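You operate a simulated robot arm through the tools that you are given. There is no shell and no other tool. Be economical: measure what you need, move in short steps, check, and stop when the job is done.

You are at the controls of a simulated two-armed robot. One attempt, no reset.

Task
Pick up the 20 wt oil bottle from the top of the side table with one hand, pass it to the other hand and put it on the top of the shoe rack. Set down upright: oil bottle.

It is judged by the outcome, as a careful person would: the job done as asked, and still so three seconds after it is handed in. It fails if anything else is knocked over, pushed out of place, dropped, spilled or broken.

Robot
Two 7-joint arms with two-finger parallel grippers on one trunk, on a base that drives. Base frame: it is fixed to the floor where the robot stands at the start and does not move with it; the origin is under the middle of the robot, x ahead of it, y to its left, z up. Units: mm, degrees, N and s.
The left shoulder is at the start at [50, 161, 1023], the right one opposite. With the tool pointing down near the work surface each hand reaches from about 100 to 660 mm from the robot's upright axis, wherever it stands, measured 20 degrees to its own side. Places, roughly: top of the shoe rack [-3600, 700, 600]. Payload 3.43 kg a hand.
The TCP of each hand is the grasp point between the finger pads, 30 mm short of the fingertips. In the tool frame z runs along the fingers and y along their closing line. The gripper opens to 94 mm. The fingers are 28 mm wide and 10 mm thick; the gripper's body (50 by 96 mm) begins 55 mm behind the TCP.
Orientation is that of the tool frame in the base frame, as [roll, pitch, yaw] about the fixed x, y, z axes, in that order (R = Rz(yaw) Ry(pitch) Rx(roll)). With the fingers straight down and closing along the base's y, the tool's x points along the base's -x, its y along +y and its z along -z.

Tools
- The arms move only by the tool drive_tool. It takes "left_series", "right_series" or both (then of equal length, played together; a hand with none holds still); each is a list of rows, each a list of 3 entries, a list of its own where there are three numbers: the shift along the base's x, y, z in mm, then the turn, a rotation vector about the base's x, y, z in rad, then the finger opening in mm, from 0 to 94. In form: [[[tx, ty, tz], [ax, ay, az], fingers], ...]. A call has 1 to 20 rows; each row is the pose to reach, as a shift and turn from the pose commanded when the call began. Each row takes 0.2 s and may step no farther than 50 mm and 8.6 degrees from the row before; otherwise, or with a gripper value out of range, the whole call is refused. A pose out of reach is approached as far as the arm can. The call stops where the force on the tool passes 40 N (or 10 N more than at its start, if that is more) or the arm is blocked; 0.2 s more then pass. The fingers move at their own pace (about 45 mm/s each) and stop on an object; they squeeze with about 29 N. The grip force told is the motor's: it shows also when the fingers shut on nothing. Time passes only in rows, and 0.2 s behind the last, so rows that repeat a pose let the fingers close. It gives the time, the measured TCP pose, the force on the tool (base axes), the opening and the grip force at its end, in the units of the frame above (readings bear some noise), with the torque about the TCP (base axes, N m) and any sound that the robot's microphone picked up.
- Cameras (640 x 400 px; columns grow to the right, rows downward): "scene" is now at [115.4, -42.6, 1156.2]; the picture's right is [-0.52, -0.85, 0.00], its down [-0.45, 0.27, -0.85] and it looks along [0.73, -0.45, -0.52] (base axes); focal length 260 px, centre (320, 200). "left" rides on the left gripper at [76, -14, -102] in its tool frame; the picture's right is [0.18, 0.98, 0.00], its down [-0.75, 0.14, -0.64] and it looks along [-0.63, 0.12, 0.77] (tool axes); focal length 243 px, centre (320, 200). "right" rides on the right gripper at [76, 14, -102] in its tool frame; the picture's right is [-0.18, 0.98, 0.00], its down [-0.75, -0.14, -0.64] and it looks along [-0.63, -0.12, 0.77] (tool axes); focal length 243 px, centre (320, 200). There is no depth. A picture from a camera that has moved, and an enlarged one, comes with that camera's place and axes in the base frame and with its lens. The place of the scene camera against the robot may be out by one fixed shift of up to 12 mm in any direction.
- camera(camera): a new picture of that camera. The clock stands still meanwhile.
- move_column(by): slides the trunk up (or, below 0, down) by that many mm; the arms and the scene camera ride with it, the base frame stays. It gives what a move gives, with no picture.
- base_move(legs): drives the robot by 1 to 6 legs, each [ahead, left, turn to the left] in mm, mm and degrees, along the robot's own axes; the way and the turn of a leg run together, so that a leg with both is an arc; at most 1500 mm and 180 degrees a leg. The arms and the cameras ride along, it lands a little off, and it stops where it bumps. It gives what a move gives.
- head_to(pan, tilt): turns the head with the scene camera to pan (to the left, within 80 degrees either way) and tilt (down, from -29 to 69), counted from straight ahead of the robot. It gives what a move gives.
- inspect(camera, box): a new picture of the part [left, top, right, bottom] of that camera's present view, enlarged. The clock stands still meanwhile.
- job_done(): hands the job in; it is judged then, once.

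Work in short steps. Places have to be worked out from the pictures, the camera data and where the tool is seen: move nearer, look again, correct. Check each grasp and each placing, and mend what went wrong. You have 120 turns and 88 pictures in all, those below and enlarged ones among them. Open the grippers and draw the arms clear of the work before you hand the job in, unless the task says otherwise; then end with one line.

The tools are called after "Request:" by a JSON object that holds its "api" and its "payload". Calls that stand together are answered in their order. drive_tool: Moves the arms, as the interface text tells. Its arguments: {"type":"object","properties":{"left_series":{"type":"array","items":{"type":"array"}},"right_series":{"type":"array","items":{"type":"array"}}},"required":[]} The other tools are called the same way: move_column (by) slides the trunk up or down; base_move (legs) drives the base; head_to (pan, tilt) turns the head that bears the scene camera; camera (camera) takes a picture; inspect (camera, box) takes an enlarged picture of a part of a camera's view; job_done () hands the job in.

At the start:

```text
clock: 0.0
left_position: [471.2, -35.8, 953.0]
left_orientation: [-180.0, 0.0, -179.9]
left_ft_force: [0.6, 0.2, -0.7]
left_ft_torque: [0.02, -0.02, 0.01]
left_finger_gap: 94.1
left_finger_force: 0.1
right_position: [299.4, -365.8, 889.0]
right_orientation: [180.0, 0.1, -179.9]
right_ft_force: [0.3, -0.7, 0.7]
right_ft_torque: [0.0, 0.01, -0.01]
right_finger_gap: 94.0
right_finger_force: 0.1
trunk travel left (down, up): [-50.0, 217.0]
robot x, y, heading: [-1.2, -2.2, -0.2]
head pan, tilt: [-31.6, 31.7]
```

scene: 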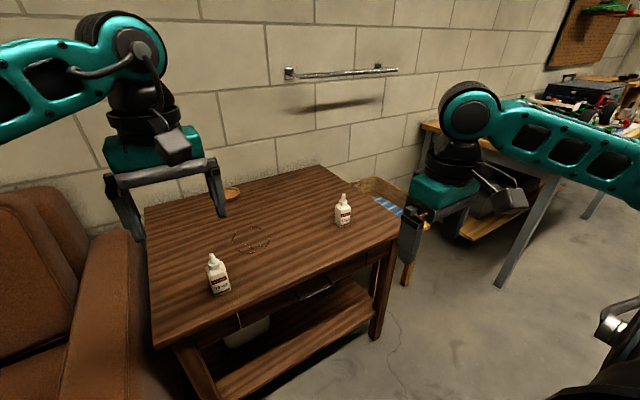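
right: 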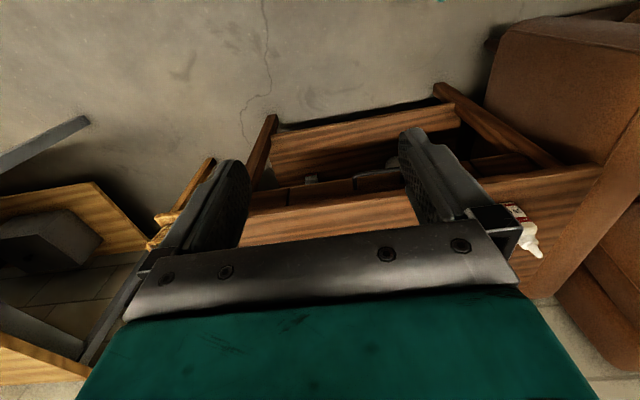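
left: 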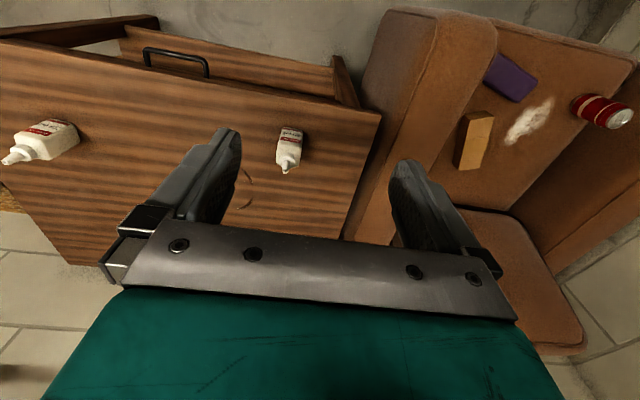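

Two bottles are on the side table; I enlarge both to read their labels.

Request:
{"api": "inspect", "payload": {"camera": "scene", "box": [190, 245, 246, 300]}}

Request:
{"api": "inspect", "payload": {"camera": "scene", "box": [318, 185, 370, 235]}}

```text
7.27 times, centred on (218, 272) of scene
camera zoom: at [115.4, -42.6, 1156.2], right [-0.52, -0.85, 0.0], down [-0.45, 0.27, -0.85], along [0.73, -0.45, -0.52], focal length 1888 px, centre (1062, -327)
```

zoom: 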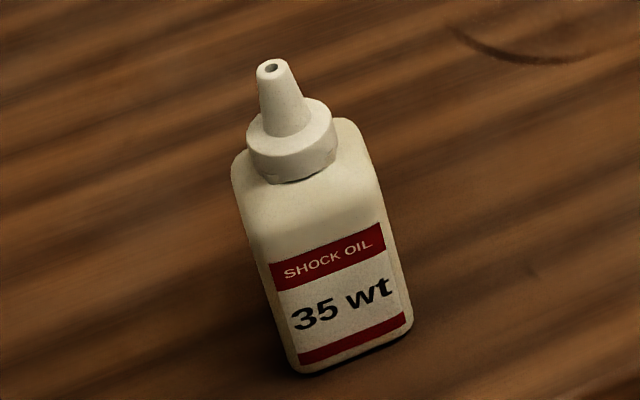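

```text
8.00 times, centred on (344, 210) of scene
camera zoom: at [115.4, -42.6, 1156.2], right [-0.52, -0.85, 0.0], down [-0.45, 0.27, -0.85], along [0.73, -0.45, -0.52], focal length 2077 px, centre (128, 120)
```

zoom: 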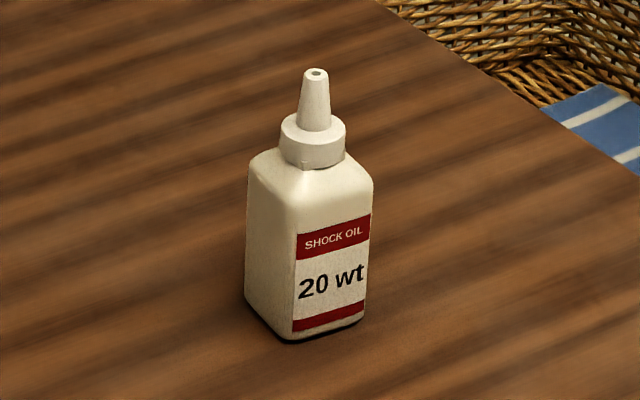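

The 20 wt bottle is the far-right one, at about (700,-495), with the table top near z=610. I drive closer so the right hand can reach it from above.

Request:
{"api": "base_move", "payload": {"legs": [[0, -250, 0], [80, 0, 0]]}}

Request:
{"api": "head_to", "payload": {"pan": -20, "tilt": 42}}

Request:
{"api": "camera", "payload": {"camera": "scene"}}

```text
clock: 3.4
left_position: [549.3, -283.6, 952.9]
left_orientation: [-179.9, 0.0, 179.8]
left_ft_force: [-0.4, 0.6, 0.2]
left_ft_torque: [0.03, -0.01, 0.0]
left_finger_gap: 94.0
left_finger_force: 0.1
right_position: [374.0, -613.6, 887.8]
right_orientation: [-180.0, 0.0, 179.7]
right_ft_force: [-0.5, -0.4, -0.3]
right_ft_torque: [0.01, 0.01, 0.03]
right_finger_gap: 94.0
right_finger_force: 0.1
trunk travel left (down, up): [-50.0, 217.0]
robot x, y, heading: [79.7, -245.3, -0.2]
head pan, tilt: [-31.6, 31.7]
```

```text
clock: 4.1
left_position: [548.9, -284.0, 952.9]
left_orientation: [-180.0, 0.1, 179.6]
left_ft_force: [0.4, 0.8, 0.1]
left_ft_torque: [-0.01, -0.01, 0.02]
left_finger_gap: 94.0
left_finger_force: 0.0
right_position: [375.2, -613.1, 888.8]
right_orientation: [-180.0, 0.0, 179.7]
right_ft_force: [-0.4, 0.0, -0.3]
right_ft_torque: [0.0, 0.0, -0.01]
right_finger_gap: 94.3
right_finger_force: 0.2
trunk travel left (down, up): [-50.0, 217.0]
robot x, y, heading: [79.2, -244.2, -0.1]
head pan, tilt: [-20.0, 42.0]
```

```text
82 pictures are left
camera scene: at [195.3, -269.7, 1140.5], right [-0.35, -0.94, 0.0], down [-0.63, 0.23, -0.74], along [0.7, -0.26, -0.67], focal length 260 px, centre (320, 200)
```

scene: 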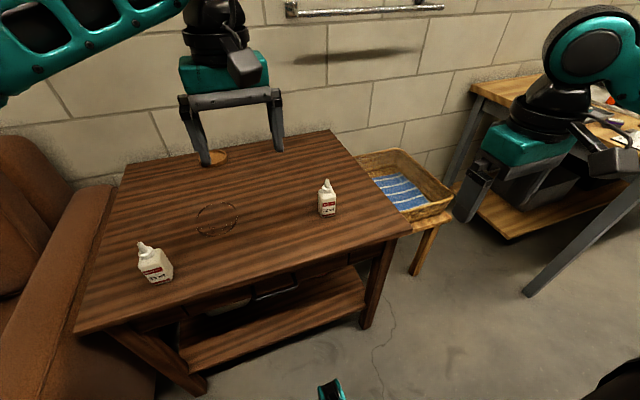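

I turn the right tool by +90° while bringing it to hover over the bottle, and shift the left hand out of the way.

Request:
{"api": "drive_tool", "payload": {"right_series": [[[29, 11, -2], [0, 0, 0.143], 94], [[57, 21, -5], [0, 0, 0.286], 94], [[86, 32, -7], [0, 0, 0.428], 94], [[115, 43, -10], [0, 0, 0.571], 94], [[143, 54, -13], [0, 0, 0.714], 94], [[172, 64, -15], [0, 0, 0.857], 94], [[200, 75, -18], [0, 0, 1.0], 94], [[229, 86, -20], [0, 0, 1.142], 94], [[258, 97, -23], [0, 0, 1.285], 94], [[286, 107, -26], [0, 0, 1.428], 94], [[315, 118, -29], [0, 0, 1.571], 94]], "left_series": [[[-10, 20, 0], [0, 0, 0], 94], [[-20, 40, 0], [0, 0, 0], 94], [[-30, 60, 0], [0, 0, 0], 94], [[-40, 80, 0], [0, 0, 0], 94], [[-50, 100, 0], [0, 0, 0], 94], [[-60, 120, 0], [0, 0, 0], 94], [[-70, 140, 0], [0, 0, 0], 94], [[-80, 160, 0], [0, 0, 0], 94], [[-90, 180, 0], [0, 0, 0], 94], [[-100, 190, 0], [0, 0, 0], 94], [[-110, 200, 0], [0, 0, 0], 94]]}}

Request:
{"api": "camera", "payload": {"camera": "scene"}}

Request:
{"api": "camera", "payload": {"camera": "right"}}

```text
clock: 6.5
left_position: [438.6, -84.2, 953.1]
left_orientation: [-179.9, -0.1, 179.7]
left_ft_force: [-0.1, -0.1, 0.2]
left_ft_torque: [-0.01, -0.02, 0.02]
left_finger_gap: 94.1
left_finger_force: 0.0
right_position: [640.5, -518.3, 870.2]
right_orientation: [-179.9, 0.2, -90.2]
right_ft_force: [0.5, 0.9, 0.1]
right_ft_torque: [-0.03, -0.02, -0.02]
right_finger_gap: 93.9
right_finger_force: 0.0
right hand out of reach, approached as far as the arm can: row 10, 11
trunk travel left (down, up): [-50.0, 217.0]
robot x, y, heading: [79.5, -244.6, -0.2]
head pan, tilt: [-20.0, 42.0]
```

```text
81 pictures are left
camera scene: at [195.2, -269.6, 1140.5], right [-0.35, -0.94, 0.0], down [-0.63, 0.23, -0.74], along [0.7, -0.26, -0.67], focal length 260 px, centre (320, 200)
```

scene: 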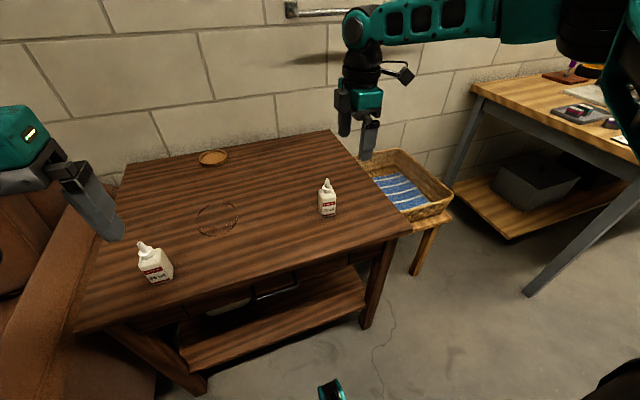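

```text
80 pictures are left
camera right: at [627.0, -593.0, 973.1], right [-0.98, 0.19, 0.0], down [0.14, 0.75, 0.64], along [0.12, 0.63, -0.77], focal length 243 px, centre (320, 200)
```

right: 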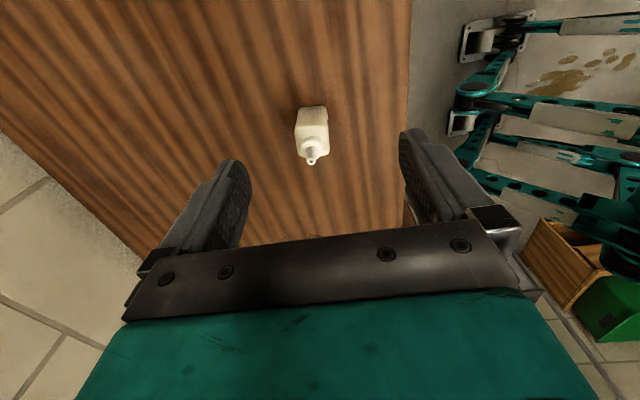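

The right hand is at its reach limit here and the bottle now seems nearer (about 665,-465). I drive 70 mm further ahead.

Request:
{"api": "base_move", "payload": {"legs": [[70, 0, 0]]}}

Request:
{"api": "camera", "payload": {"camera": "right"}}

Request:
{"api": "camera", "payload": {"camera": "scene"}}

```text
clock: 7.5
left_position: [508.6, -83.5, 951.8]
left_orientation: [-179.9, -0.1, 179.7]
left_ft_force: [0.1, 0.4, 0.1]
left_ft_torque: [-0.03, -0.01, -0.01]
left_finger_gap: 94.0
left_finger_force: 0.1
right_position: [709.8, -518.6, 869.0]
right_orientation: [-180.0, -0.1, -90.2]
right_ft_force: [0.6, 0.0, 0.0]
right_ft_torque: [0.01, -0.03, 0.02]
right_finger_gap: 93.9
right_finger_force: 0.1
trunk travel left (down, up): [-50.0, 217.0]
robot x, y, heading: [152.8, -244.1, -0.4]
head pan, tilt: [-20.0, 42.0]
```

```text
79 pictures are left
camera right: at [697.0, -593.6, 972.8], right [-0.98, 0.19, 0.0], down [0.14, 0.75, 0.64], along [0.12, 0.63, -0.77], focal length 243 px, centre (320, 200)
```

right: 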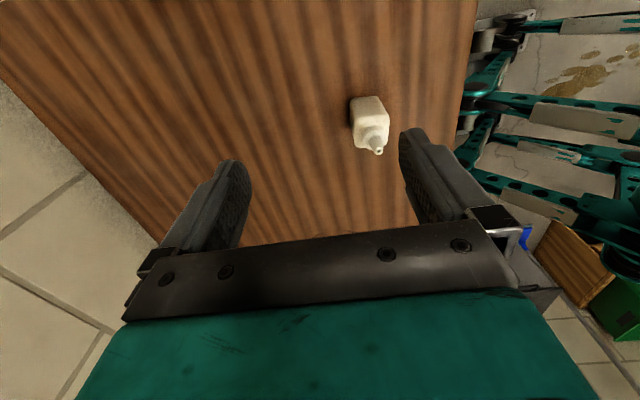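

```text
78 pictures are left
camera scene: at [265.7, -270.1, 1140.4], right [-0.35, -0.94, 0.0], down [-0.63, 0.23, -0.74], along [0.7, -0.26, -0.67], focal length 260 px, centre (320, 200)
```

scene: 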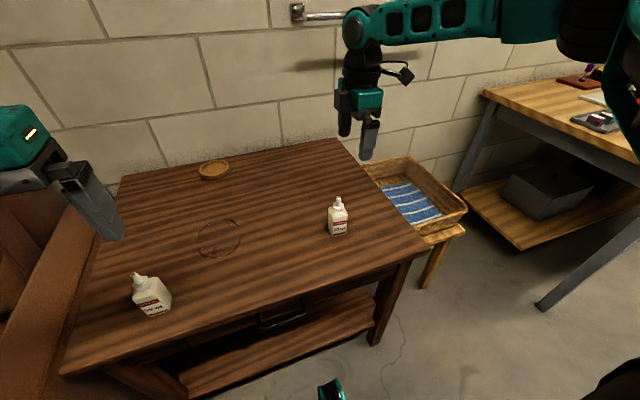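

Triangulating from the two wrist views puts the bottle axis at about (662,-463), the nozzle top at z≈748 and the table at about 627. I move to a low hover and look again.

Request:
{"api": "drive_tool", "payload": {"right_series": [[[-16, 18, 0], [0, 0, 0], 94], [[-32, 37, 0], [0, 0, 0], 94], [[-47, 55, 0], [0, 0, 0], 94], [[-47, 55, -25], [0, 0, 0], 94], [[-47, 55, -50], [0, 0, 0], 94], [[-47, 55, -69], [0, 0, 0], 94]]}}

Request:
{"api": "camera", "payload": {"camera": "right"}}

Request:
{"api": "inspect", "payload": {"camera": "scene", "box": [280, 120, 400, 250]}}

```text
clock: 8.9
left_position: [509.3, -83.8, 952.9]
left_orientation: [-179.9, 0.0, 179.7]
left_ft_force: [-0.3, 0.2, -0.4]
left_ft_torque: [-0.02, 0.02, 0.02]
left_finger_gap: 94.1
left_finger_force: 0.0
right_position: [657.2, -466.6, 802.8]
right_orientation: [-179.6, 0.1, -90.2]
right_ft_force: [0.1, 0.0, -0.3]
right_ft_torque: [0.01, -0.02, -0.02]
right_finger_gap: 94.3
right_finger_force: 0.0
right hand out of reach, approached as far as the arm can: row 6
trunk travel left (down, up): [-50.0, 217.0]
robot x, y, heading: [148.7, -248.6, -0.4]
head pan, tilt: [-20.0, 42.0]
```

```text
77 pictures are left
camera right: at [644.4, -542.3, 906.4], right [-0.98, 0.19, 0.0], down [0.14, 0.75, 0.64], along [0.12, 0.63, -0.76], focal length 243 px, centre (320, 200)
```

right: 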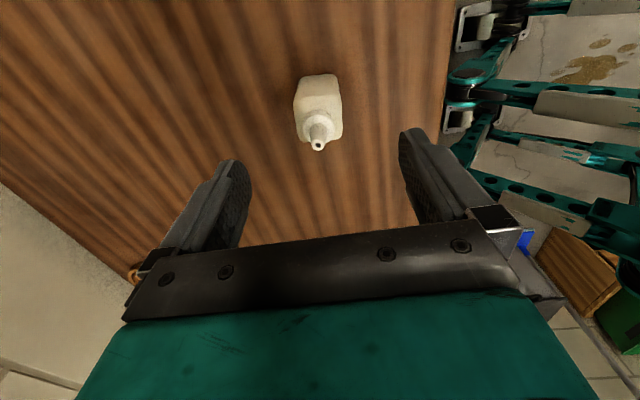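

```text
3.08 times, centred on (340, 185) of scene
camera zoom: at [265.4, -270.1, 1140.5], right [-0.35, -0.94, 0.0], down [-0.63, 0.23, -0.74], along [0.7, -0.26, -0.67], focal length 799 px, centre (258, 246)
```

zoom: 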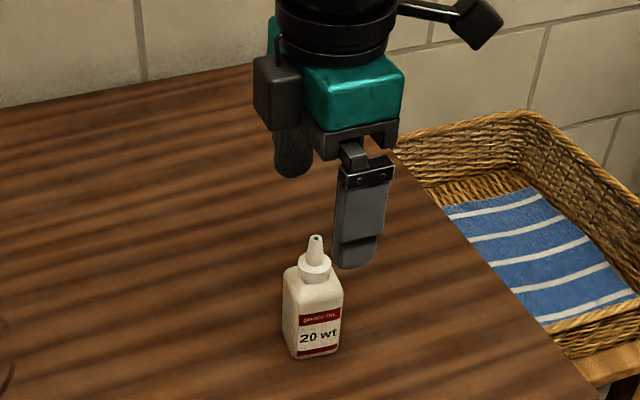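

The nozzle triangulates to (661,-462,750). The arm is near its limit, so I lower the trunk 50 mm; the open fingers will pass either side of the nozzle.

Request:
{"api": "move_column", "payload": {"by": -48}}

Request:
{"api": "drive_tool", "payload": {"right_series": [[[2, 2, 0], [0, 0, 0], 94], [[4, 4, -3], [0, 0, 0], 94]]}}

Request:
{"api": "camera", "payload": {"camera": "right"}}

Request:
{"api": "inspect", "payload": {"camera": "scene", "box": [280, 90, 400, 220]}}

```text
clock: 9.8
left_position: [509.8, -84.2, 905.0]
left_orientation: [-180.0, 0.0, 179.7]
left_ft_force: [1.0, -0.2, -0.1]
left_ft_torque: [-0.02, -0.03, -0.02]
left_finger_gap: 94.2
left_finger_force: 0.1
right_position: [658.1, -466.7, 755.6]
right_orientation: [-179.7, 0.1, -90.3]
right_ft_force: [-0.5, -0.6, -0.3]
right_ft_torque: [0.0, -0.02, 0.0]
right_finger_gap: 93.9
right_finger_force: 0.1
trunk travel left (down, up): [-2.0, 265.0]
robot x, y, heading: [146.4, -247.7, -0.1]
head pan, tilt: [-20.0, 42.0]
```

```text
clock: 10.4
left_position: [508.8, -84.3, 905.5]
left_orientation: [-179.9, 0.0, 179.7]
left_ft_force: [-0.2, 0.7, 0.1]
left_ft_torque: [0.0, -0.01, 0.0]
left_finger_gap: 94.2
left_finger_force: 0.1
right_position: [658.6, -465.8, 756.2]
right_orientation: [-179.8, 0.1, -90.3]
right_ft_force: [-0.6, -0.1, 0.0]
right_ft_torque: [-0.01, -0.01, -0.01]
right_finger_gap: 94.3
right_finger_force: 0.1
right hand out of reach, approached as far as the arm can: row 1, 2
trunk travel left (down, up): [-2.0, 265.0]
robot x, y, heading: [149.8, -245.9, -0.3]
head pan, tilt: [-20.0, 42.0]
```

```text
75 pictures are left
camera right: at [644.4, -542.2, 858.7], right [-0.98, 0.19, 0.0], down [0.14, 0.75, 0.64], along [0.12, 0.63, -0.76], focal length 243 px, centre (320, 200)
```

right: 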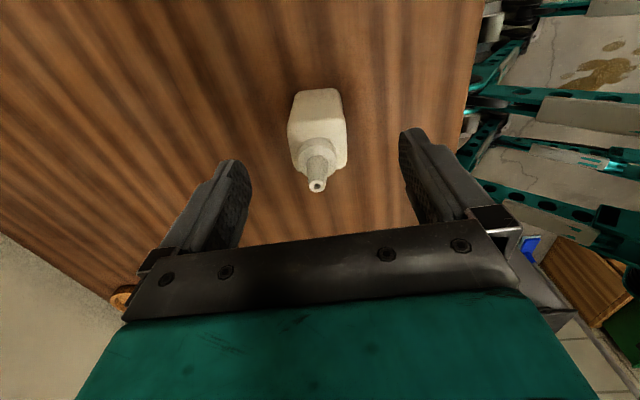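

```text
3.08 times, centred on (340, 155) of scene
camera zoom: at [265.4, -270.1, 1092.5], right [-0.35, -0.94, 0.0], down [-0.63, 0.23, -0.74], along [0.7, -0.26, -0.67], focal length 799 px, centre (258, 338)
```

zoom: 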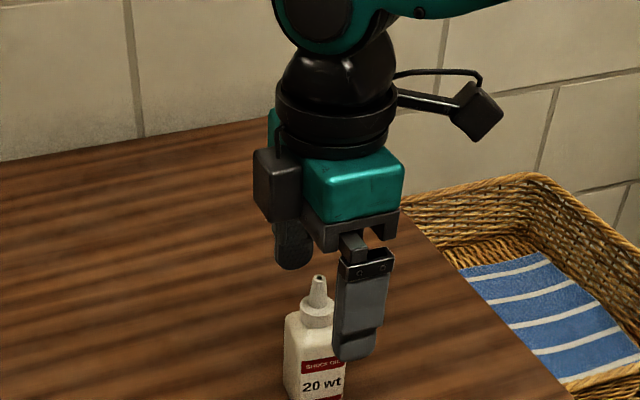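

The hand cannot go lower in this wrist orientation. I rotate the yaw back in place by about 35° (the fingers sweep clear of the bottle) and raise nothing, to see whether the reach frees up.

Request:
{"api": "drive_tool", "payload": {"right_series": [[[2, 1, 0], [0, 0, -0.14], 94], [[3, 2, 0], [0, 0, -0.28], 94], [[3, 3, 0], [0, 0, -0.42], 94], [[3, 3, 0], [0, 0, -0.56], 94], [[3, 3, -5], [0, 0, -0.56], 94]]}}

```text
clock: 11.7
left_position: [508.3, -84.8, 904.6]
left_orientation: [179.9, -0.1, 179.7]
left_ft_force: [-0.4, 0.6, -0.7]
left_ft_torque: [0.01, -0.01, 0.0]
left_finger_gap: 94.1
left_finger_force: 0.1
right_position: [656.9, -465.5, 752.1]
right_orientation: [-179.7, 0.2, -122.6]
right_ft_force: [-0.3, -0.3, -0.8]
right_ft_torque: [-0.03, 0.01, 0.0]
right_finger_gap: 93.7
right_finger_force: 0.0
right hand out of reach, approached as far as the arm can: row 3, 4, 5
trunk travel left (down, up): [-2.0, 265.0]
robot x, y, heading: [148.9, -246.0, -0.4]
head pan, tilt: [-20.0, 42.0]
```

Still limited. I look at the arm's configuration from the scene camera.

Request:
{"api": "head_to", "payload": {"pan": -45, "tilt": 25}}

Request:
{"api": "camera", "payload": {"camera": "scene"}}

```text
clock: 12.5
left_position: [508.3, -84.4, 904.9]
left_orientation: [-180.0, -0.1, 179.7]
left_ft_force: [-0.4, 0.5, 0.3]
left_ft_torque: [0.01, 0.02, -0.03]
left_finger_gap: 93.9
left_finger_force: 0.1
right_position: [656.7, -465.6, 751.7]
right_orientation: [-179.6, 0.2, -122.4]
right_ft_force: [0.0, 0.1, 0.6]
right_ft_torque: [0.01, 0.0, -0.03]
right_finger_gap: 94.1
right_finger_force: 0.1
trunk travel left (down, up): [-2.0, 265.0]
robot x, y, heading: [148.3, -245.4, -0.2]
head pan, tilt: [-45.0, 25.0]
```

```text
73 pictures are left
camera scene: at [251.8, -306.5, 1118.7], right [-0.71, -0.7, 0.0], down [-0.3, 0.3, -0.91], along [0.64, -0.64, -0.42], focal length 260 px, centre (320, 200)
```

scene: 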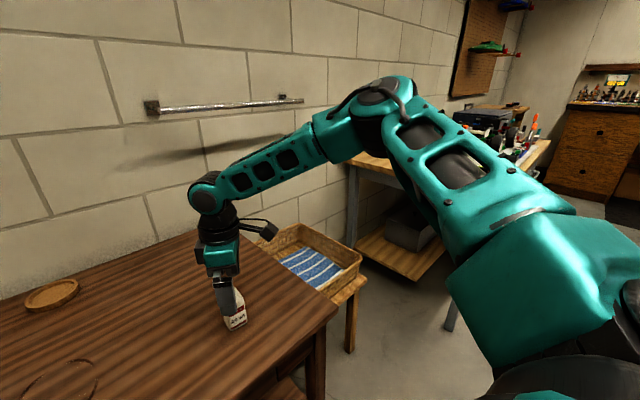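

The elbow is well bent, so some joint limit is in play rather than length. I turn on toward the starting yaw and try a small descent; yaw can be changed later in free space.

Request:
{"api": "drive_tool", "payload": {"right_series": [[[0, 0, 2], [0, 0, -0.14], 94], [[0, 0, 2], [0, 0, -0.28], 94], [[0, 0, 2], [0, 0, -0.42], 94], [[0, 0, 2], [0, 0, -0.56], 94], [[0, 0, 2], [0, 0, -0.7], 94], [[0, 0, -2], [0, 0, -0.84], 94], [[0, 0, -5], [0, 0, -0.98], 94]]}}

```text
clock: 14.1
left_position: [509.2, -85.6, 904.1]
left_orientation: [180.0, 0.0, 179.7]
left_ft_force: [-0.2, -0.8, 0.0]
left_ft_torque: [0.04, -0.02, 0.03]
left_finger_gap: 94.0
left_finger_force: 0.1
right_position: [655.2, -466.9, 751.3]
right_orientation: [-179.8, 0.2, -178.7]
right_ft_force: [1.0, 1.0, -0.2]
right_ft_torque: [-0.02, -0.01, -0.01]
right_finger_gap: 94.0
right_finger_force: 0.1
right hand out of reach, approached as far as the arm can: row 7
trunk travel left (down, up): [-2.0, 265.0]
robot x, y, heading: [146.4, -245.3, -0.2]
head pan, tilt: [-45.0, 25.0]
```

The limit is positional, so I need to be a bit closer. I look down ahead to see the clearance between the base and the table.

Request:
{"api": "head_to", "payload": {"pan": 0, "tilt": 69}}

Request:
{"api": "camera", "payload": {"camera": "scene"}}

```text
clock: 15.3
left_position: [507.8, -84.0, 904.0]
left_orientation: [179.9, 0.1, 179.8]
left_ft_force: [0.0, 0.4, -0.7]
left_ft_torque: [-0.01, 0.02, 0.0]
left_finger_gap: 94.2
left_finger_force: 0.0
right_position: [655.9, -469.1, 750.4]
right_orientation: [-179.8, 0.1, -178.6]
right_ft_force: [-0.1, 0.6, 0.2]
right_ft_torque: [-0.02, 0.02, 0.04]
right_finger_gap: 93.9
right_finger_force: 0.1
trunk travel left (down, up): [-2.0, 265.0]
robot x, y, heading: [146.4, -244.7, -0.3]
head pan, tilt: [0.0, 68.8]
```

```text
72 pictures are left
camera scene: at [242.9, -241.4, 1059.3], right [-0.01, -1.0, 0.0], down [-0.93, 0.01, -0.36], along [0.36, 0.0, -0.93], focal length 260 px, centre (320, 200)
```

scene: 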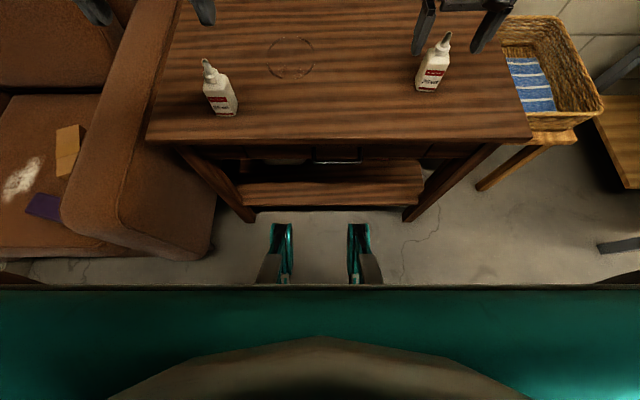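

There are about 50 mm between the base's fork tips and the table's lower shelf. A 30 mm advance is safe; the fingers straddle the bottle in y, so moving along x does not touch it.

Request:
{"api": "base_move", "payload": {"legs": [[30, 0, 0]]}}

Request:
{"api": "head_to", "payload": {"pan": -22, "tilt": 45}}

Request:
{"api": "drive_tool", "payload": {"right_series": [[[-10, 2, 0], [0, 0, 0], 94], [[-22, 4, 0], [0, 0, 0], 94]]}}

Request:
{"api": "camera", "payload": {"camera": "right"}}

Request:
{"api": "inspect", "payload": {"camera": "scene", "box": [260, 80, 420, 240]}}

```text
clock: 16.1
left_position: [539.3, -85.1, 904.6]
left_orientation: [180.0, -0.1, 179.7]
left_ft_force: [0.3, -0.3, 0.0]
left_ft_torque: [0.0, 0.02, 0.0]
left_finger_gap: 94.2
left_finger_force: 0.1
right_position: [684.9, -468.7, 750.5]
right_orientation: [-179.9, 0.2, -178.6]
right_ft_force: [0.7, 0.1, 0.7]
right_ft_torque: [0.02, -0.03, -0.03]
right_finger_gap: 94.2
right_finger_force: 0.0
trunk travel left (down, up): [-2.0, 265.0]
robot x, y, heading: [179.4, -242.2, -0.4]
head pan, tilt: [0.0, 68.8]
```

```text
clock: 17.0
left_position: [539.5, -84.6, 905.3]
left_orientation: [-180.0, 0.0, 179.7]
left_ft_force: [1.2, 0.2, -0.8]
left_ft_torque: [0.02, 0.03, -0.01]
left_finger_gap: 94.0
left_finger_force: 0.0
right_position: [684.2, -466.8, 749.5]
right_orientation: [-179.8, 0.2, -178.5]
right_ft_force: [-0.7, -0.8, 0.0]
right_ft_torque: [-0.01, 0.01, 0.02]
right_finger_gap: 94.0
right_finger_force: 0.0
trunk travel left (down, up): [-2.0, 265.0]
robot x, y, heading: [177.9, -245.7, -0.5]
head pan, tilt: [-22.0, 45.0]
```

```text
clock: 17.6
left_position: [538.7, -84.8, 905.1]
left_orientation: [179.9, 0.0, 179.7]
left_ft_force: [-0.4, -0.5, 0.1]
left_ft_torque: [-0.02, 0.0, -0.01]
left_finger_gap: 93.8
left_finger_force: 0.0
right_position: [663.8, -464.6, 750.5]
right_orientation: [-179.8, 0.2, -178.6]
right_ft_force: [-0.5, 0.9, 0.0]
right_ft_torque: [-0.02, -0.03, -0.01]
right_finger_gap: 94.0
right_finger_force: 0.0
trunk travel left (down, up): [-2.0, 265.0]
robot x, y, heading: [178.5, -242.9, 0.0]
head pan, tilt: [-22.0, 45.0]
```

```text
71 pictures are left
camera right: at [587.7, -451.3, 853.2], right [0.16, 0.99, 0.0], down [0.75, -0.12, 0.65], along [0.64, -0.1, -0.76], focal length 243 px, centre (320, 200)
```

right: 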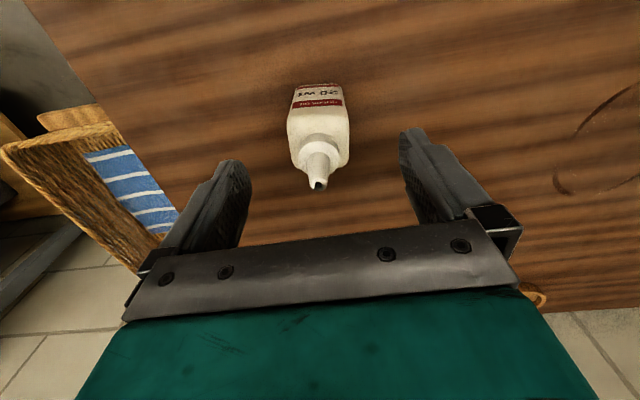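

```text
2.50 times, centred on (340, 160) of scene
camera zoom: at [292.2, -272.1, 1088.2], right [-0.38, -0.92, 0.0], down [-0.65, 0.27, -0.71], along [0.65, -0.27, -0.71], focal length 649 px, centre (270, 300)
```

zoom: 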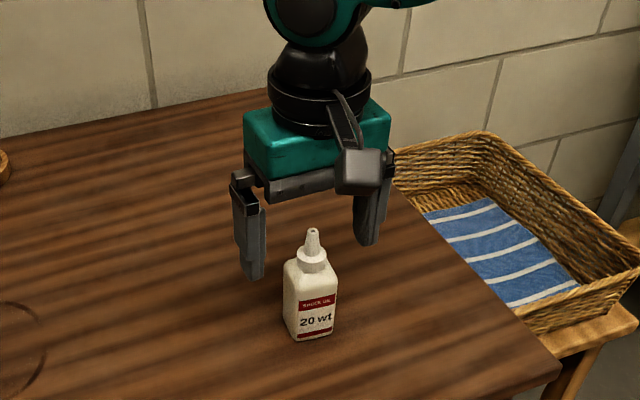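

TCP and nozzle agree in both views (663,-464). I lower 13 mm so the fingertips sit just above the bottle's shoulder, then close on the cap.

Request:
{"api": "drive_tool", "payload": {"right_series": [[[0, 0, -6], [0, 0, 0], 94], [[0, 0, -12], [0, 0, 0], 94], [[0, 0, -13], [0, 0, 0], 70], [[0, 0, -13], [0, 0, 0], 50]]}}

Request:
{"api": "inspect", "payload": {"camera": "right", "box": [200, 60, 460, 240]}}

Request:
{"api": "inspect", "payload": {"camera": "scene", "box": [290, 120, 390, 230]}}

```text
clock: 18.6
left_position: [539.3, -84.0, 906.0]
left_orientation: [-180.0, 0.0, 179.8]
left_ft_force: [0.4, 1.4, -0.3]
left_ft_torque: [0.02, 0.01, -0.02]
left_finger_gap: 94.0
left_finger_force: 0.1
right_position: [663.2, -465.1, 736.4]
right_orientation: [-179.8, 0.2, -178.6]
right_ft_force: [0.0, 0.2, 0.8]
right_ft_torque: [0.02, 0.01, 0.03]
right_finger_gap: 49.9
right_finger_force: 0.1
trunk travel left (down, up): [-2.0, 265.0]
robot x, y, heading: [179.0, -245.4, -0.1]
head pan, tilt: [-22.0, 45.0]
```

```text
2.22 times, centred on (330, 150) of right
camera zoom: at [587.7, -451.1, 839.4], right [0.16, 0.99, 0.0], down [0.75, -0.12, 0.65], along [0.64, -0.1, -0.76], focal length 539 px, centre (298, 311)
```

zoom: 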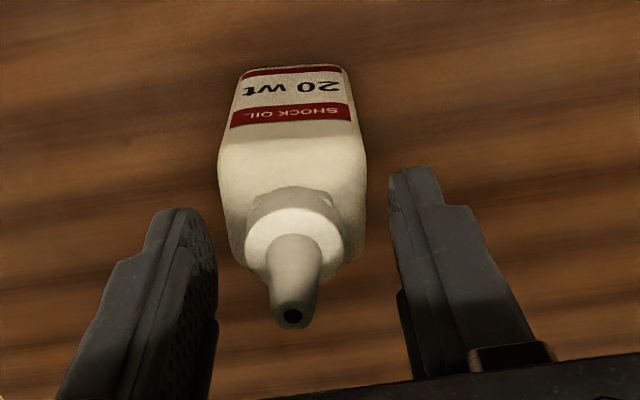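

```text
3.64 times, centred on (340, 175) of scene
camera zoom: at [292.2, -272.1, 1088.2], right [-0.38, -0.92, 0.0], down [-0.65, 0.27, -0.71], along [0.65, -0.27, -0.71], focal length 944 px, centre (247, 291)
```

zoom: 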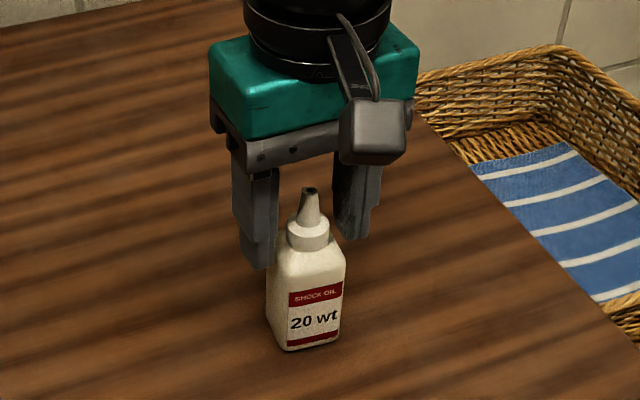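

The cap spans about z 710–731 and the tips are at 706, slightly below the shoulder. I raise 7 mm and close on the cap.

Request:
{"api": "drive_tool", "payload": {"right_series": [[[2, 0, 4], [0, 0, 0], 50], [[2, 0, 7], [0, 0, 0], 50], [[2, 0, 7], [0, 0, 0], 36], [[2, 0, 7], [0, 0, 0], 20], [[2, 0, 7], [0, 0, 0], 10], [[2, 0, 7], [0, 0, 0], 10], [[2, 0, 7], [0, 0, 0], 10]]}}

Request:
{"api": "inspect", "payload": {"camera": "right", "box": [200, 60, 460, 240]}}

Request:
{"api": "inspect", "payload": {"camera": "scene", "box": [290, 120, 390, 230]}}

```text
clock: 20.2
left_position: [539.6, -84.5, 904.6]
left_orientation: [-180.0, 0.0, 179.7]
left_ft_force: [-0.5, -0.1, 0.6]
left_ft_torque: [0.05, -0.01, -0.05]
left_finger_gap: 93.9
left_finger_force: 0.1
right_position: [665.8, -464.6, 743.2]
right_orientation: [-179.8, 0.2, -178.5]
right_ft_force: [-0.5, 0.0, 0.8]
right_ft_torque: [0.01, 0.02, 0.01]
right_finger_gap: 23.4
right_finger_force: 29.1
trunk travel left (down, up): [-2.0, 265.0]
robot x, y, heading: [176.0, -247.2, -0.3]
head pan, tilt: [-22.0, 45.0]
```

```text
2.22 times, centred on (330, 150) of right
camera zoom: at [589.3, -450.8, 846.2], right [0.16, 0.99, 0.0], down [0.75, -0.12, 0.65], along [0.64, -0.1, -0.76], focal length 539 px, centre (298, 311)
```

zoom: 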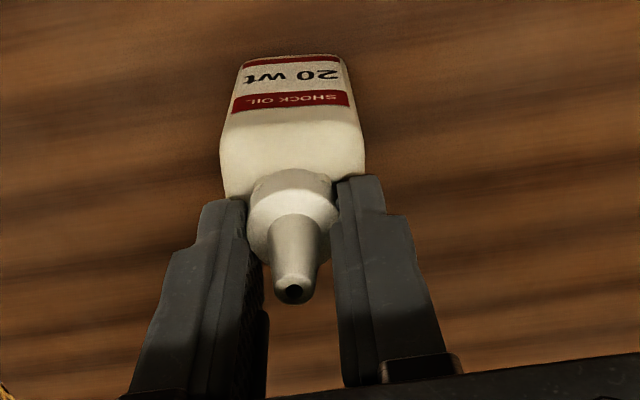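

```text
3.64 times, centred on (340, 175) of scene
camera zoom: at [292.3, -272.1, 1088.1], right [-0.38, -0.92, 0.0], down [-0.65, 0.27, -0.71], along [0.65, -0.27, -0.71], focal length 944 px, centre (247, 291)
```

zoom: 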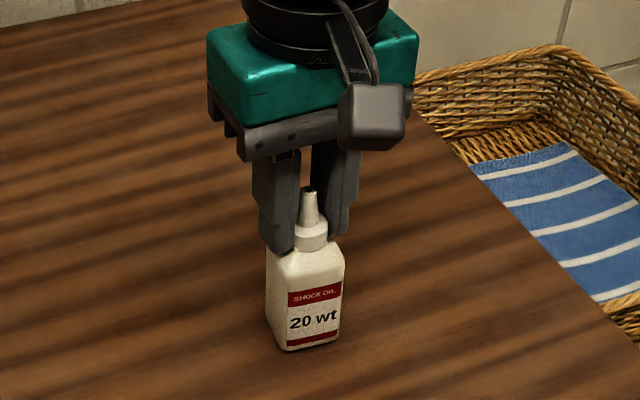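

The cap is held (gap 23 mm, 29 N). I lift with the trunk and check.

Request:
{"api": "move_column", "payload": {"by": 120}}

Request:
{"api": "camera", "payload": {"camera": "scene"}}

```text
clock: 21.7
left_position: [539.7, -85.2, 1024.2]
left_orientation: [-179.9, 0.0, 179.7]
left_ft_force: [-0.9, 0.4, 0.4]
left_ft_torque: [0.02, 0.01, -0.01]
left_finger_gap: 93.7
left_finger_force: 0.2
right_position: [664.8, -463.9, 863.4]
right_orientation: [-179.8, 0.3, -178.6]
right_ft_force: [-0.5, 0.2, -1.0]
right_ft_torque: [-0.01, 0.02, 0.0]
right_finger_gap: 23.1
right_finger_force: 28.9
trunk travel left (down, up): [-122.0, 145.0]
robot x, y, heading: [177.0, -245.1, -0.4]
head pan, tilt: [-22.0, 45.0]
```

```text
65 pictures are left
camera scene: at [292.4, -272.2, 1208.1], right [-0.38, -0.92, 0.0], down [-0.65, 0.27, -0.71], along [0.65, -0.27, -0.71], focal length 260 px, centre (320, 200)
```

scene: 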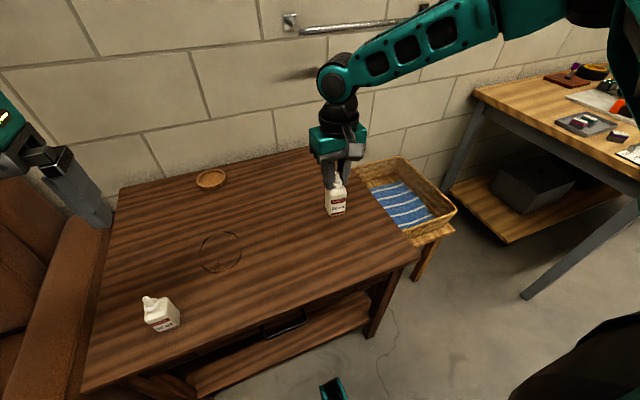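

The bottle is lifted. I back the robot away from the table.

Request:
{"api": "base_move", "payload": {"legs": [[-250, 0, 0]]}}

Request:
{"api": "head_to", "payload": {"pan": 0, "tilt": 45}}

```text
clock: 23.5
left_position: [292.3, -83.3, 1024.2]
left_orientation: [179.9, 0.0, 179.7]
left_ft_force: [-0.3, 0.5, -0.1]
left_ft_torque: [0.03, -0.02, -0.02]
left_finger_gap: 94.0
left_finger_force: 0.1
right_position: [419.2, -461.5, 863.1]
right_orientation: [-179.8, 0.1, -178.6]
right_ft_force: [-0.6, 0.4, -0.7]
right_ft_torque: [0.03, 0.03, 0.0]
right_finger_gap: 22.9
right_finger_force: 29.3
trunk travel left (down, up): [-122.0, 145.0]
robot x, y, heading: [-67.0, -243.1, -0.5]
head pan, tilt: [-22.0, 45.0]
```

```text
clock: 24.4
left_position: [292.6, -82.8, 1024.8]
left_orientation: [180.0, 0.0, 179.7]
left_ft_force: [-0.1, 0.7, 0.8]
left_ft_torque: [-0.01, -0.03, -0.01]
left_finger_gap: 93.9
left_finger_force: 0.0
right_position: [419.3, -461.5, 862.9]
right_orientation: [-179.7, 0.2, -178.5]
right_ft_force: [0.5, 0.8, -0.1]
right_ft_torque: [-0.01, -0.02, 0.02]
right_finger_gap: 23.2
right_finger_force: 28.8
trunk travel left (down, up): [-122.0, 145.0]
robot x, y, heading: [-67.9, -239.7, -0.3]
head pan, tilt: [0.0, 45.0]
```

Now I bring the bottle toward the middle while turning the right hand +88°, and turn the left hand -90° off to the left.

Request:
{"api": "drive_tool", "payload": {"right_series": [[[-8, 15, 0], [0, 0, 0.14], 10], [[-16, 29, 0], [0, 0, 0.28], 10], [[-23, 44, 0], [0, 0, 0.42], 10], [[-31, 59, 0], [0, 0, 0.56], 10], [[-39, 73, 0], [0, 0, 0.7], 10], [[-47, 88, 0], [0, 0, 0.84], 10], [[-55, 102, 0], [0, 0, 0.98], 10], [[-63, 117, 0], [0, 0, 1.12], 10], [[-70, 132, 0], [0, 0, 1.26], 10], [[-78, 146, 0], [0, 0, 1.4], 10], [[-86, 161, 0], [0, 0, 1.545], 10]], "left_series": [[[2, 10, 0], [0, 0, -0.143], 94], [[4, 20, 0], [0, 0, -0.286], 94], [[6, 30, 0], [0, 0, -0.428], 94], [[8, 40, 0], [0, 0, -0.571], 94], [[10, 50, 0], [0, 0, -0.714], 94], [[12, 60, 0], [0, 0, -0.857], 94], [[14, 70, 0], [0, 0, -1.0], 94], [[16, 80, 0], [0, 0, -1.142], 94], [[18, 90, 0], [0, 0, -1.285], 94], [[20, 100, 0], [0, 0, -1.428], 94], [[20, 110, 0], [0, 0, -1.571], 94]]}}

Request:
{"api": "camera", "payload": {"camera": "scene"}}

```text
clock: 26.8
left_position: [201.3, -88.6, 1020.9]
left_orientation: [180.0, -0.2, 89.8]
left_ft_force: [0.8, 0.1, -0.5]
left_ft_torque: [-0.02, -0.03, 0.02]
left_finger_gap: 93.9
left_finger_force: 0.1
left hand out of reach, approached as far as the arm can: row 8, 9, 10, 11
right_position: [311.8, -363.9, 890.0]
right_orientation: [-179.8, 0.3, -89.9]
right_ft_force: [0.0, 0.3, 0.7]
right_ft_torque: [0.0, -0.01, -0.03]
right_finger_gap: 23.2
right_finger_force: 29.3
right hand out of reach, approached as far as the arm can: row 3, 4, 5, 6, 7, 8, 9, 10, 11
trunk travel left (down, up): [-122.0, 145.0]
robot x, y, heading: [-71.0, -244.1, -0.5]
head pan, tilt: [0.0, 45.0]
```

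```text
64 pictures are left
camera scene: at [52.8, -240.9, 1208.0], right [-0.01, -1.0, 0.0], down [-0.71, 0.0, -0.71], along [0.71, 0.0, -0.71], focal length 260 px, centre (320, 200)
```

scene: 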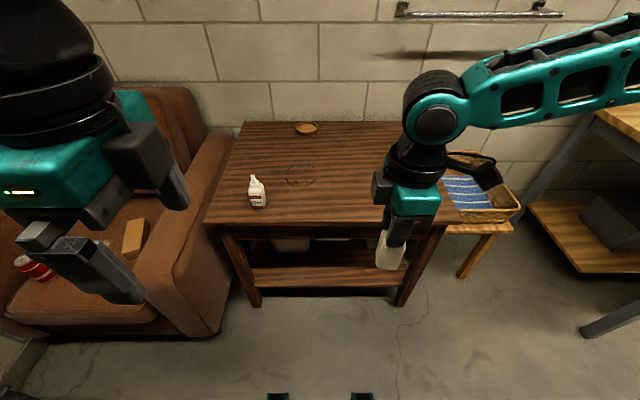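

Both hands are restricted so close to shoulder height. I lower both hands relative to the shoulders (clear of the table) and see where they settle.

Request:
{"api": "drive_tool", "payload": {"right_series": [[[0, 0, -20], [0, 0, 0], 10], [[0, 0, -40], [0, 0, 0], 10], [[0, 0, -60], [0, 0, 0], 10], [[0, 0, -80], [0, 0, 0], 10], [[0, 0, -100], [0, 0, 0], 10], [[0, 0, -110], [0, 0, 0], 10]], "left_series": [[[0, 0, -40], [0, 0, 0], 94], [[0, 0, -80], [0, 0, 0], 94], [[0, 0, -120], [0, 0, 0], 94], [[0, 0, -160], [0, 0, 0], 94], [[0, 0, -200], [0, 0, 0], 94], [[0, 0, -200], [0, 0, 0], 94]]}}

Request:
{"api": "camera", "payload": {"camera": "scene"}}

```text
clock: 28.4
left_position: [220.6, -128.5, 859.6]
left_orientation: [173.9, 6.8, 85.9]
left_ft_force: [0.0, -0.4, -0.3]
left_ft_torque: [0.02, 0.03, -0.02]
left_finger_gap: 94.0
left_finger_force: 0.1
left hand out of reach, approached as far as the arm can: row 1, 2, 3, 4
right_position: [302.2, -403.2, 815.2]
right_orientation: [-179.8, 0.4, -90.0]
right_ft_force: [-0.4, -0.1, -0.2]
right_ft_torque: [0.02, -0.01, 0.01]
right_finger_gap: 23.3
right_finger_force: 28.7
right hand out of reach, approached as far as the arm can: row 1, 2, 3, 4, 5, 6
trunk travel left (down, up): [-122.0, 145.0]
robot x, y, heading: [-66.5, -246.4, -0.4]
head pan, tilt: [0.0, 45.0]
stopped in row 6 (left hand): the arm was blocked; the commanded pose is now the measured one
```

```text
63 pictures are left
camera scene: at [52.6, -240.1, 1208.1], right [0.0, -1.0, 0.0], down [-0.71, 0.0, -0.71], along [0.71, 0.0, -0.71], focal length 260 px, centre (320, 200)
```

scene: 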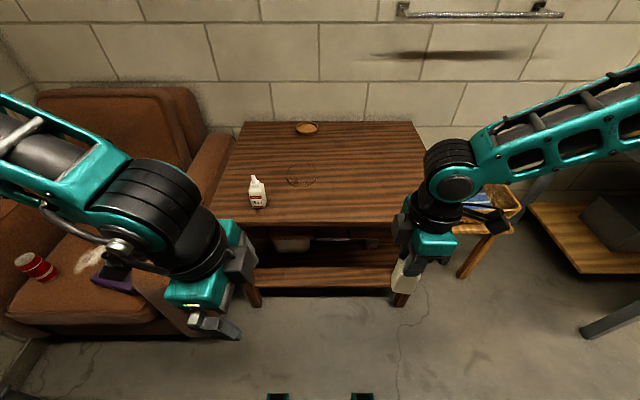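

The 90° yaws restrict both arms, so I change plan: both hands go back to their natural yaw (closing along y), the right holding from above, and the left coming from behind-below tilted forward. First I return both yaws.

Request:
{"api": "drive_tool", "payload": {"right_series": [[[0, 0, 4], [0, 0, -0.143], 10], [[0, 0, 8], [0, 0, -0.286], 10], [[0, 0, 12], [0, 0, -0.428], 10], [[0, 0, 16], [0, 0, -0.571], 10], [[0, 0, 20], [0, 0, -0.714], 10], [[10, 0, 25], [0, 0, -0.857], 10], [[20, 0, 30], [0, 0, -1.0], 10], [[30, 0, 35], [0, 0, -1.142], 10], [[40, 0, 35], [0, 0, -1.285], 10], [[50, 0, 35], [0, 0, -1.428], 10], [[60, 0, 35], [0, 0, -1.571], 10]], "left_series": [[[0, 8, 0], [0, 0, 0.143], 94], [[0, 16, 0], [0, 0, 0.286], 94], [[0, 24, 0], [0, 0, 0.428], 94], [[0, 32, 0], [0, 0, 0.571], 94], [[0, 40, 0], [0, 0, 0.714], 94], [[0, 50, 0], [0, 0, 0.857], 94], [[0, 60, 0], [0, 0, 1.0], 94], [[0, 70, 0], [0, 0, 1.142], 94], [[0, 80, 0], [0, 0, 1.285], 94], [[0, 90, 0], [0, 0, 1.428], 94], [[0, 100, 0], [0, 0, 1.571], 94]]}}

Request:
{"api": "camera", "payload": {"camera": "scene"}}

```text
clock: 30.8
left_position: [223.4, -28.7, 859.3]
left_orientation: [173.9, 6.7, 176.0]
left_ft_force: [0.0, -0.5, 0.0]
left_ft_torque: [0.03, -0.01, -0.02]
left_finger_gap: 93.8
left_finger_force: 0.1
left hand out of reach, approached as far as the arm can: row 7, 8, 9, 10, 11
right_position: [361.0, -406.8, 851.1]
right_orientation: [-179.8, 0.4, 179.9]
right_ft_force: [0.3, 1.2, -1.4]
right_ft_torque: [-0.01, 0.03, -0.03]
right_finger_gap: 22.8
right_finger_force: 29.4
trunk travel left (down, up): [-122.0, 145.0]
robot x, y, heading: [-66.9, -241.5, -0.1]
head pan, tilt: [0.0, 45.0]
```

```text
62 pictures are left
camera scene: at [52.5, -240.3, 1208.2], right [0.0, -1.0, 0.0], down [-0.71, 0.0, -0.71], along [0.71, 0.0, -0.71], focal length 260 px, centre (320, 200)
```

scene: 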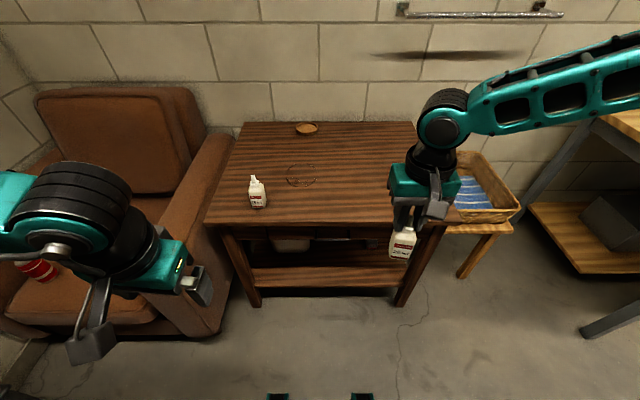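

Right hand is fine with the bottle upright. I move it toward the middle, and shift the left hand forward a bit.

Request:
{"api": "drive_tool", "payload": {"right_series": [[[0, 25, 0], [0, 0, 0], 10], [[0, 50, 0], [0, 0, 0], 10], [[0, 75, 0], [0, 0, 0], 10], [[0, 100, 0], [0, 0, 0], 10], [[0, 120, 0], [0, 0, 0], 10]], "left_series": [[[10, 10, 0], [0, 0, 0], 94], [[20, 20, 0], [0, 0, 0], 94], [[30, 30, 0], [0, 0, 0], 94], [[40, 40, 0], [0, 0, 0], 94], [[50, 50, 0], [0, 0, 0], 94]]}}

```text
clock: 31.9
left_position: [274.1, 20.8, 859.1]
left_orientation: [174.1, 6.7, 175.9]
left_ft_force: [-0.2, 0.1, 0.9]
left_ft_torque: [0.0, 0.04, 0.0]
left_finger_gap: 93.8
left_finger_force: 0.0
right_position: [331.5, -374.1, 883.8]
right_orientation: [-179.8, 0.4, 179.9]
right_ft_force: [0.7, -0.6, -0.2]
right_ft_torque: [0.01, -0.01, -0.02]
right_finger_gap: 22.8
right_finger_force: 29.1
right hand out of reach, approached as far as the arm can: row 1, 2, 3, 4, 5
trunk travel left (down, up): [-122.0, 145.0]
robot x, y, heading: [-65.8, -243.6, -0.2]
head pan, tilt: [0.0, 45.0]
```

The right arm's elbow-out posture stops it moving inward, so the left hand will come across instead. I put the right hand back at about (364,-408,860) with a -34° yaw, and tilt the left hand forward.

Request:
{"api": "drive_tool", "payload": {"right_series": [[[10, -10, -6], [0, 0, 0], 10], [[20, -20, -12], [0, 0, -0.12], 10], [[33, -34, -20], [0, 0, -0.24], 10], [[33, -34, -20], [0, 0, -0.36], 10], [[33, -34, -20], [0, 0, -0.48], 10], [[33, -34, -20], [0, 0, -0.6], 10], [[33, -34, -20], [0, 0, -0.6], 10]], "left_series": [[[0, 0, 0], [-0.02, -0.143, 0], 94], [[0, 0, 0], [-0.04, -0.286, 0], 94], [[0, 0, 0], [-0.06, -0.428, 0], 94], [[0, 0, 0], [-0.08, -0.571, 0], 94], [[0, 0, 0], [-0.097, -0.7, 0], 94], [[0, 0, 0], [-0.097, -0.84, 0], 94], [[0, 0, 0], [-0.097, -0.87, 0], 94]]}}

Request:
{"api": "camera", "payload": {"camera": "scene"}}

```text
clock: 33.5
left_position: [303.9, 22.0, 844.3]
left_orientation: [177.5, 43.4, 177.0]
left_ft_force: [-0.4, 1.0, -0.5]
left_ft_torque: [-0.02, 0.02, -0.01]
left_finger_gap: 94.1
left_finger_force: 0.0
left hand out of reach, approached as far as the arm can: row 3, 4, 5, 6, 7
right_position: [366.0, -410.8, 863.9]
right_orientation: [-179.8, 0.3, 145.5]
right_ft_force: [0.5, 0.4, -0.6]
right_ft_torque: [0.02, -0.02, 0.01]
right_finger_gap: 22.6
right_finger_force: 28.7
trunk travel left (down, up): [-122.0, 145.0]
robot x, y, heading: [-67.7, -240.5, -0.5]
head pan, tilt: [0.0, 45.0]
```

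```text
61 pictures are left
camera scene: at [52.6, -240.3, 1208.2], right [0.0, -1.0, 0.0], down [-0.71, 0.0, -0.71], along [0.71, 0.0, -0.71], focal length 260 px, centre (320, 200)
```

scene: 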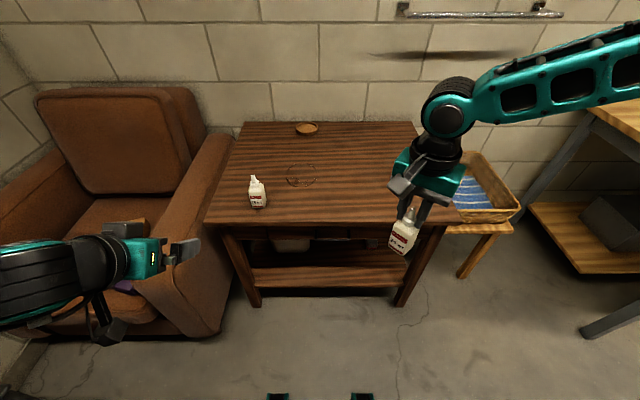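

Left is tilted 43° so far. I swing its azimuth to the right while moving toward the middle.

Request:
{"api": "drive_tool", "payload": {"left_series": [[[10, -30, 0], [0, 0, -0.11], 94], [[20, -60, -5], [0, 0, -0.22], 94], [[25, -90, -10], [0, 0, -0.33], 94], [[25, -120, -15], [0, 0, -0.44], 94], [[20, -150, -20], [0, 0, -0.55], 94], [[15, -170, -25], [0, 0, -0.55], 94]]}}

Request:
{"api": "camera", "payload": {"camera": "scene"}}

```text
clock: 35.0
left_position: [318.9, -145.8, 819.3]
left_orientation: [177.4, 43.4, 145.3]
left_ft_force: [0.6, -0.6, -0.3]
left_ft_torque: [0.05, -0.04, 0.0]
left_finger_gap: 94.0
left_finger_force: 0.0
right_position: [366.0, -410.5, 864.0]
right_orientation: [-179.8, 0.1, 145.6]
right_ft_force: [-0.2, 0.3, 0.0]
right_ft_torque: [-0.01, 0.01, -0.02]
right_finger_gap: 22.6
right_finger_force: 29.4
trunk travel left (down, up): [-122.0, 145.0]
robot x, y, heading: [-66.8, -240.5, -0.1]
head pan, tilt: [0.0, 45.0]
```

```text
60 pictures are left
camera scene: at [52.6, -240.4, 1208.2], right [0.0, -1.0, 0.0], down [-0.71, 0.0, -0.71], along [0.71, 0.0, -0.71], focal length 260 px, centre (320, 200)
```

scene: 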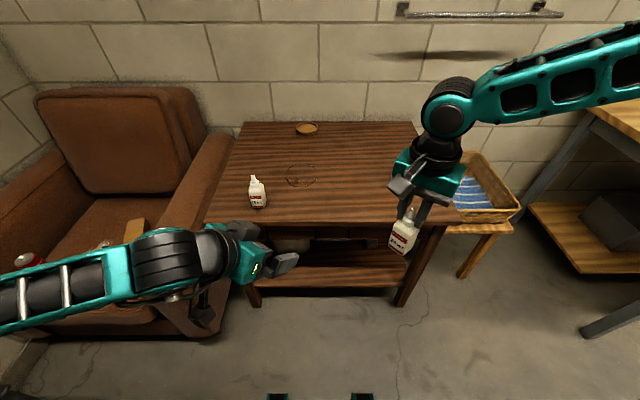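

No limits met. I bring the left hand to a standoff 130 mm behind the bottle along its azimuth, at the height of the lower body, tilting to about 53°.

Request:
{"api": "drive_tool", "payload": {"left_series": [[[-10, -32, -5], [-0.048, -0.07, 0], 94], [[-20, -64, -10], [-0.097, -0.14, 0], 94], [[-30, -96, -15], [-0.097, -0.14, 0], 94], [[-40, -128, -20], [-0.097, -0.14, 0], 94], [[-50, -160, -26], [-0.097, -0.14, 0], 94], [[-60, -191, -31], [-0.097, -0.14, 0], 94]]}}

Request:
{"api": "camera", "payload": {"camera": "scene"}}

Request:
{"api": "camera", "payload": {"camera": "left"}}

```text
clock: 36.4
left_position: [303.4, -242.0, 838.2]
left_orientation: [-165.3, 49.8, 155.3]
left_ft_force: [-0.6, -0.2, 0.0]
left_ft_torque: [0.01, -0.03, 0.05]
left_finger_gap: 94.0
left_finger_force: 0.2
left hand out of reach, approached as far as the arm can: row 1, 2, 3, 4, 5, 6
right_position: [365.8, -414.3, 863.4]
right_orientation: [-179.9, 0.1, 145.7]
right_ft_force: [0.8, -0.5, -0.9]
right_ft_torque: [0.06, 0.02, 0.01]
right_finger_gap: 22.9
right_finger_force: 28.9
trunk travel left (down, up): [-122.0, 145.0]
robot x, y, heading: [-63.9, -243.2, -0.2]
head pan, tilt: [0.0, 45.0]
```

```text
59 pictures are left
camera scene: at [53.7, -242.9, 1208.0], right [-0.01, -1.0, 0.0], down [-0.71, 0.01, -0.71], along [0.71, 0.0, -0.71], focal length 260 px, centre (320, 200)
```

scene: 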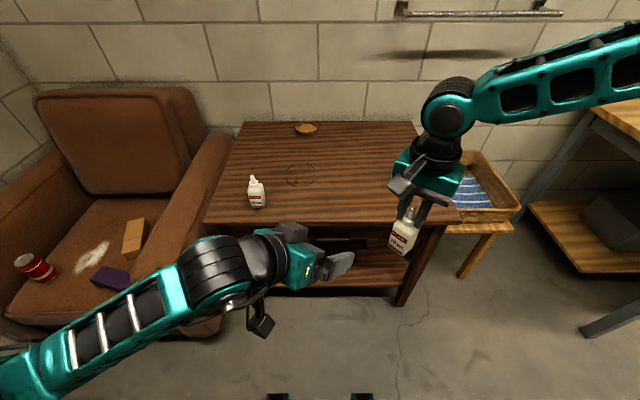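

```text
58 pictures are left
camera left: at [192.2, -175.7, 848.0], right [0.46, 0.83, -0.3], down [0.16, 0.26, 0.95], along [0.87, -0.49, -0.02], focal length 243 px, centre (320, 200)
```

left: 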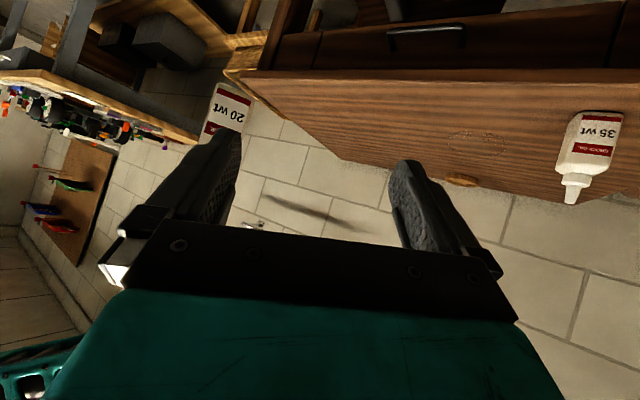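

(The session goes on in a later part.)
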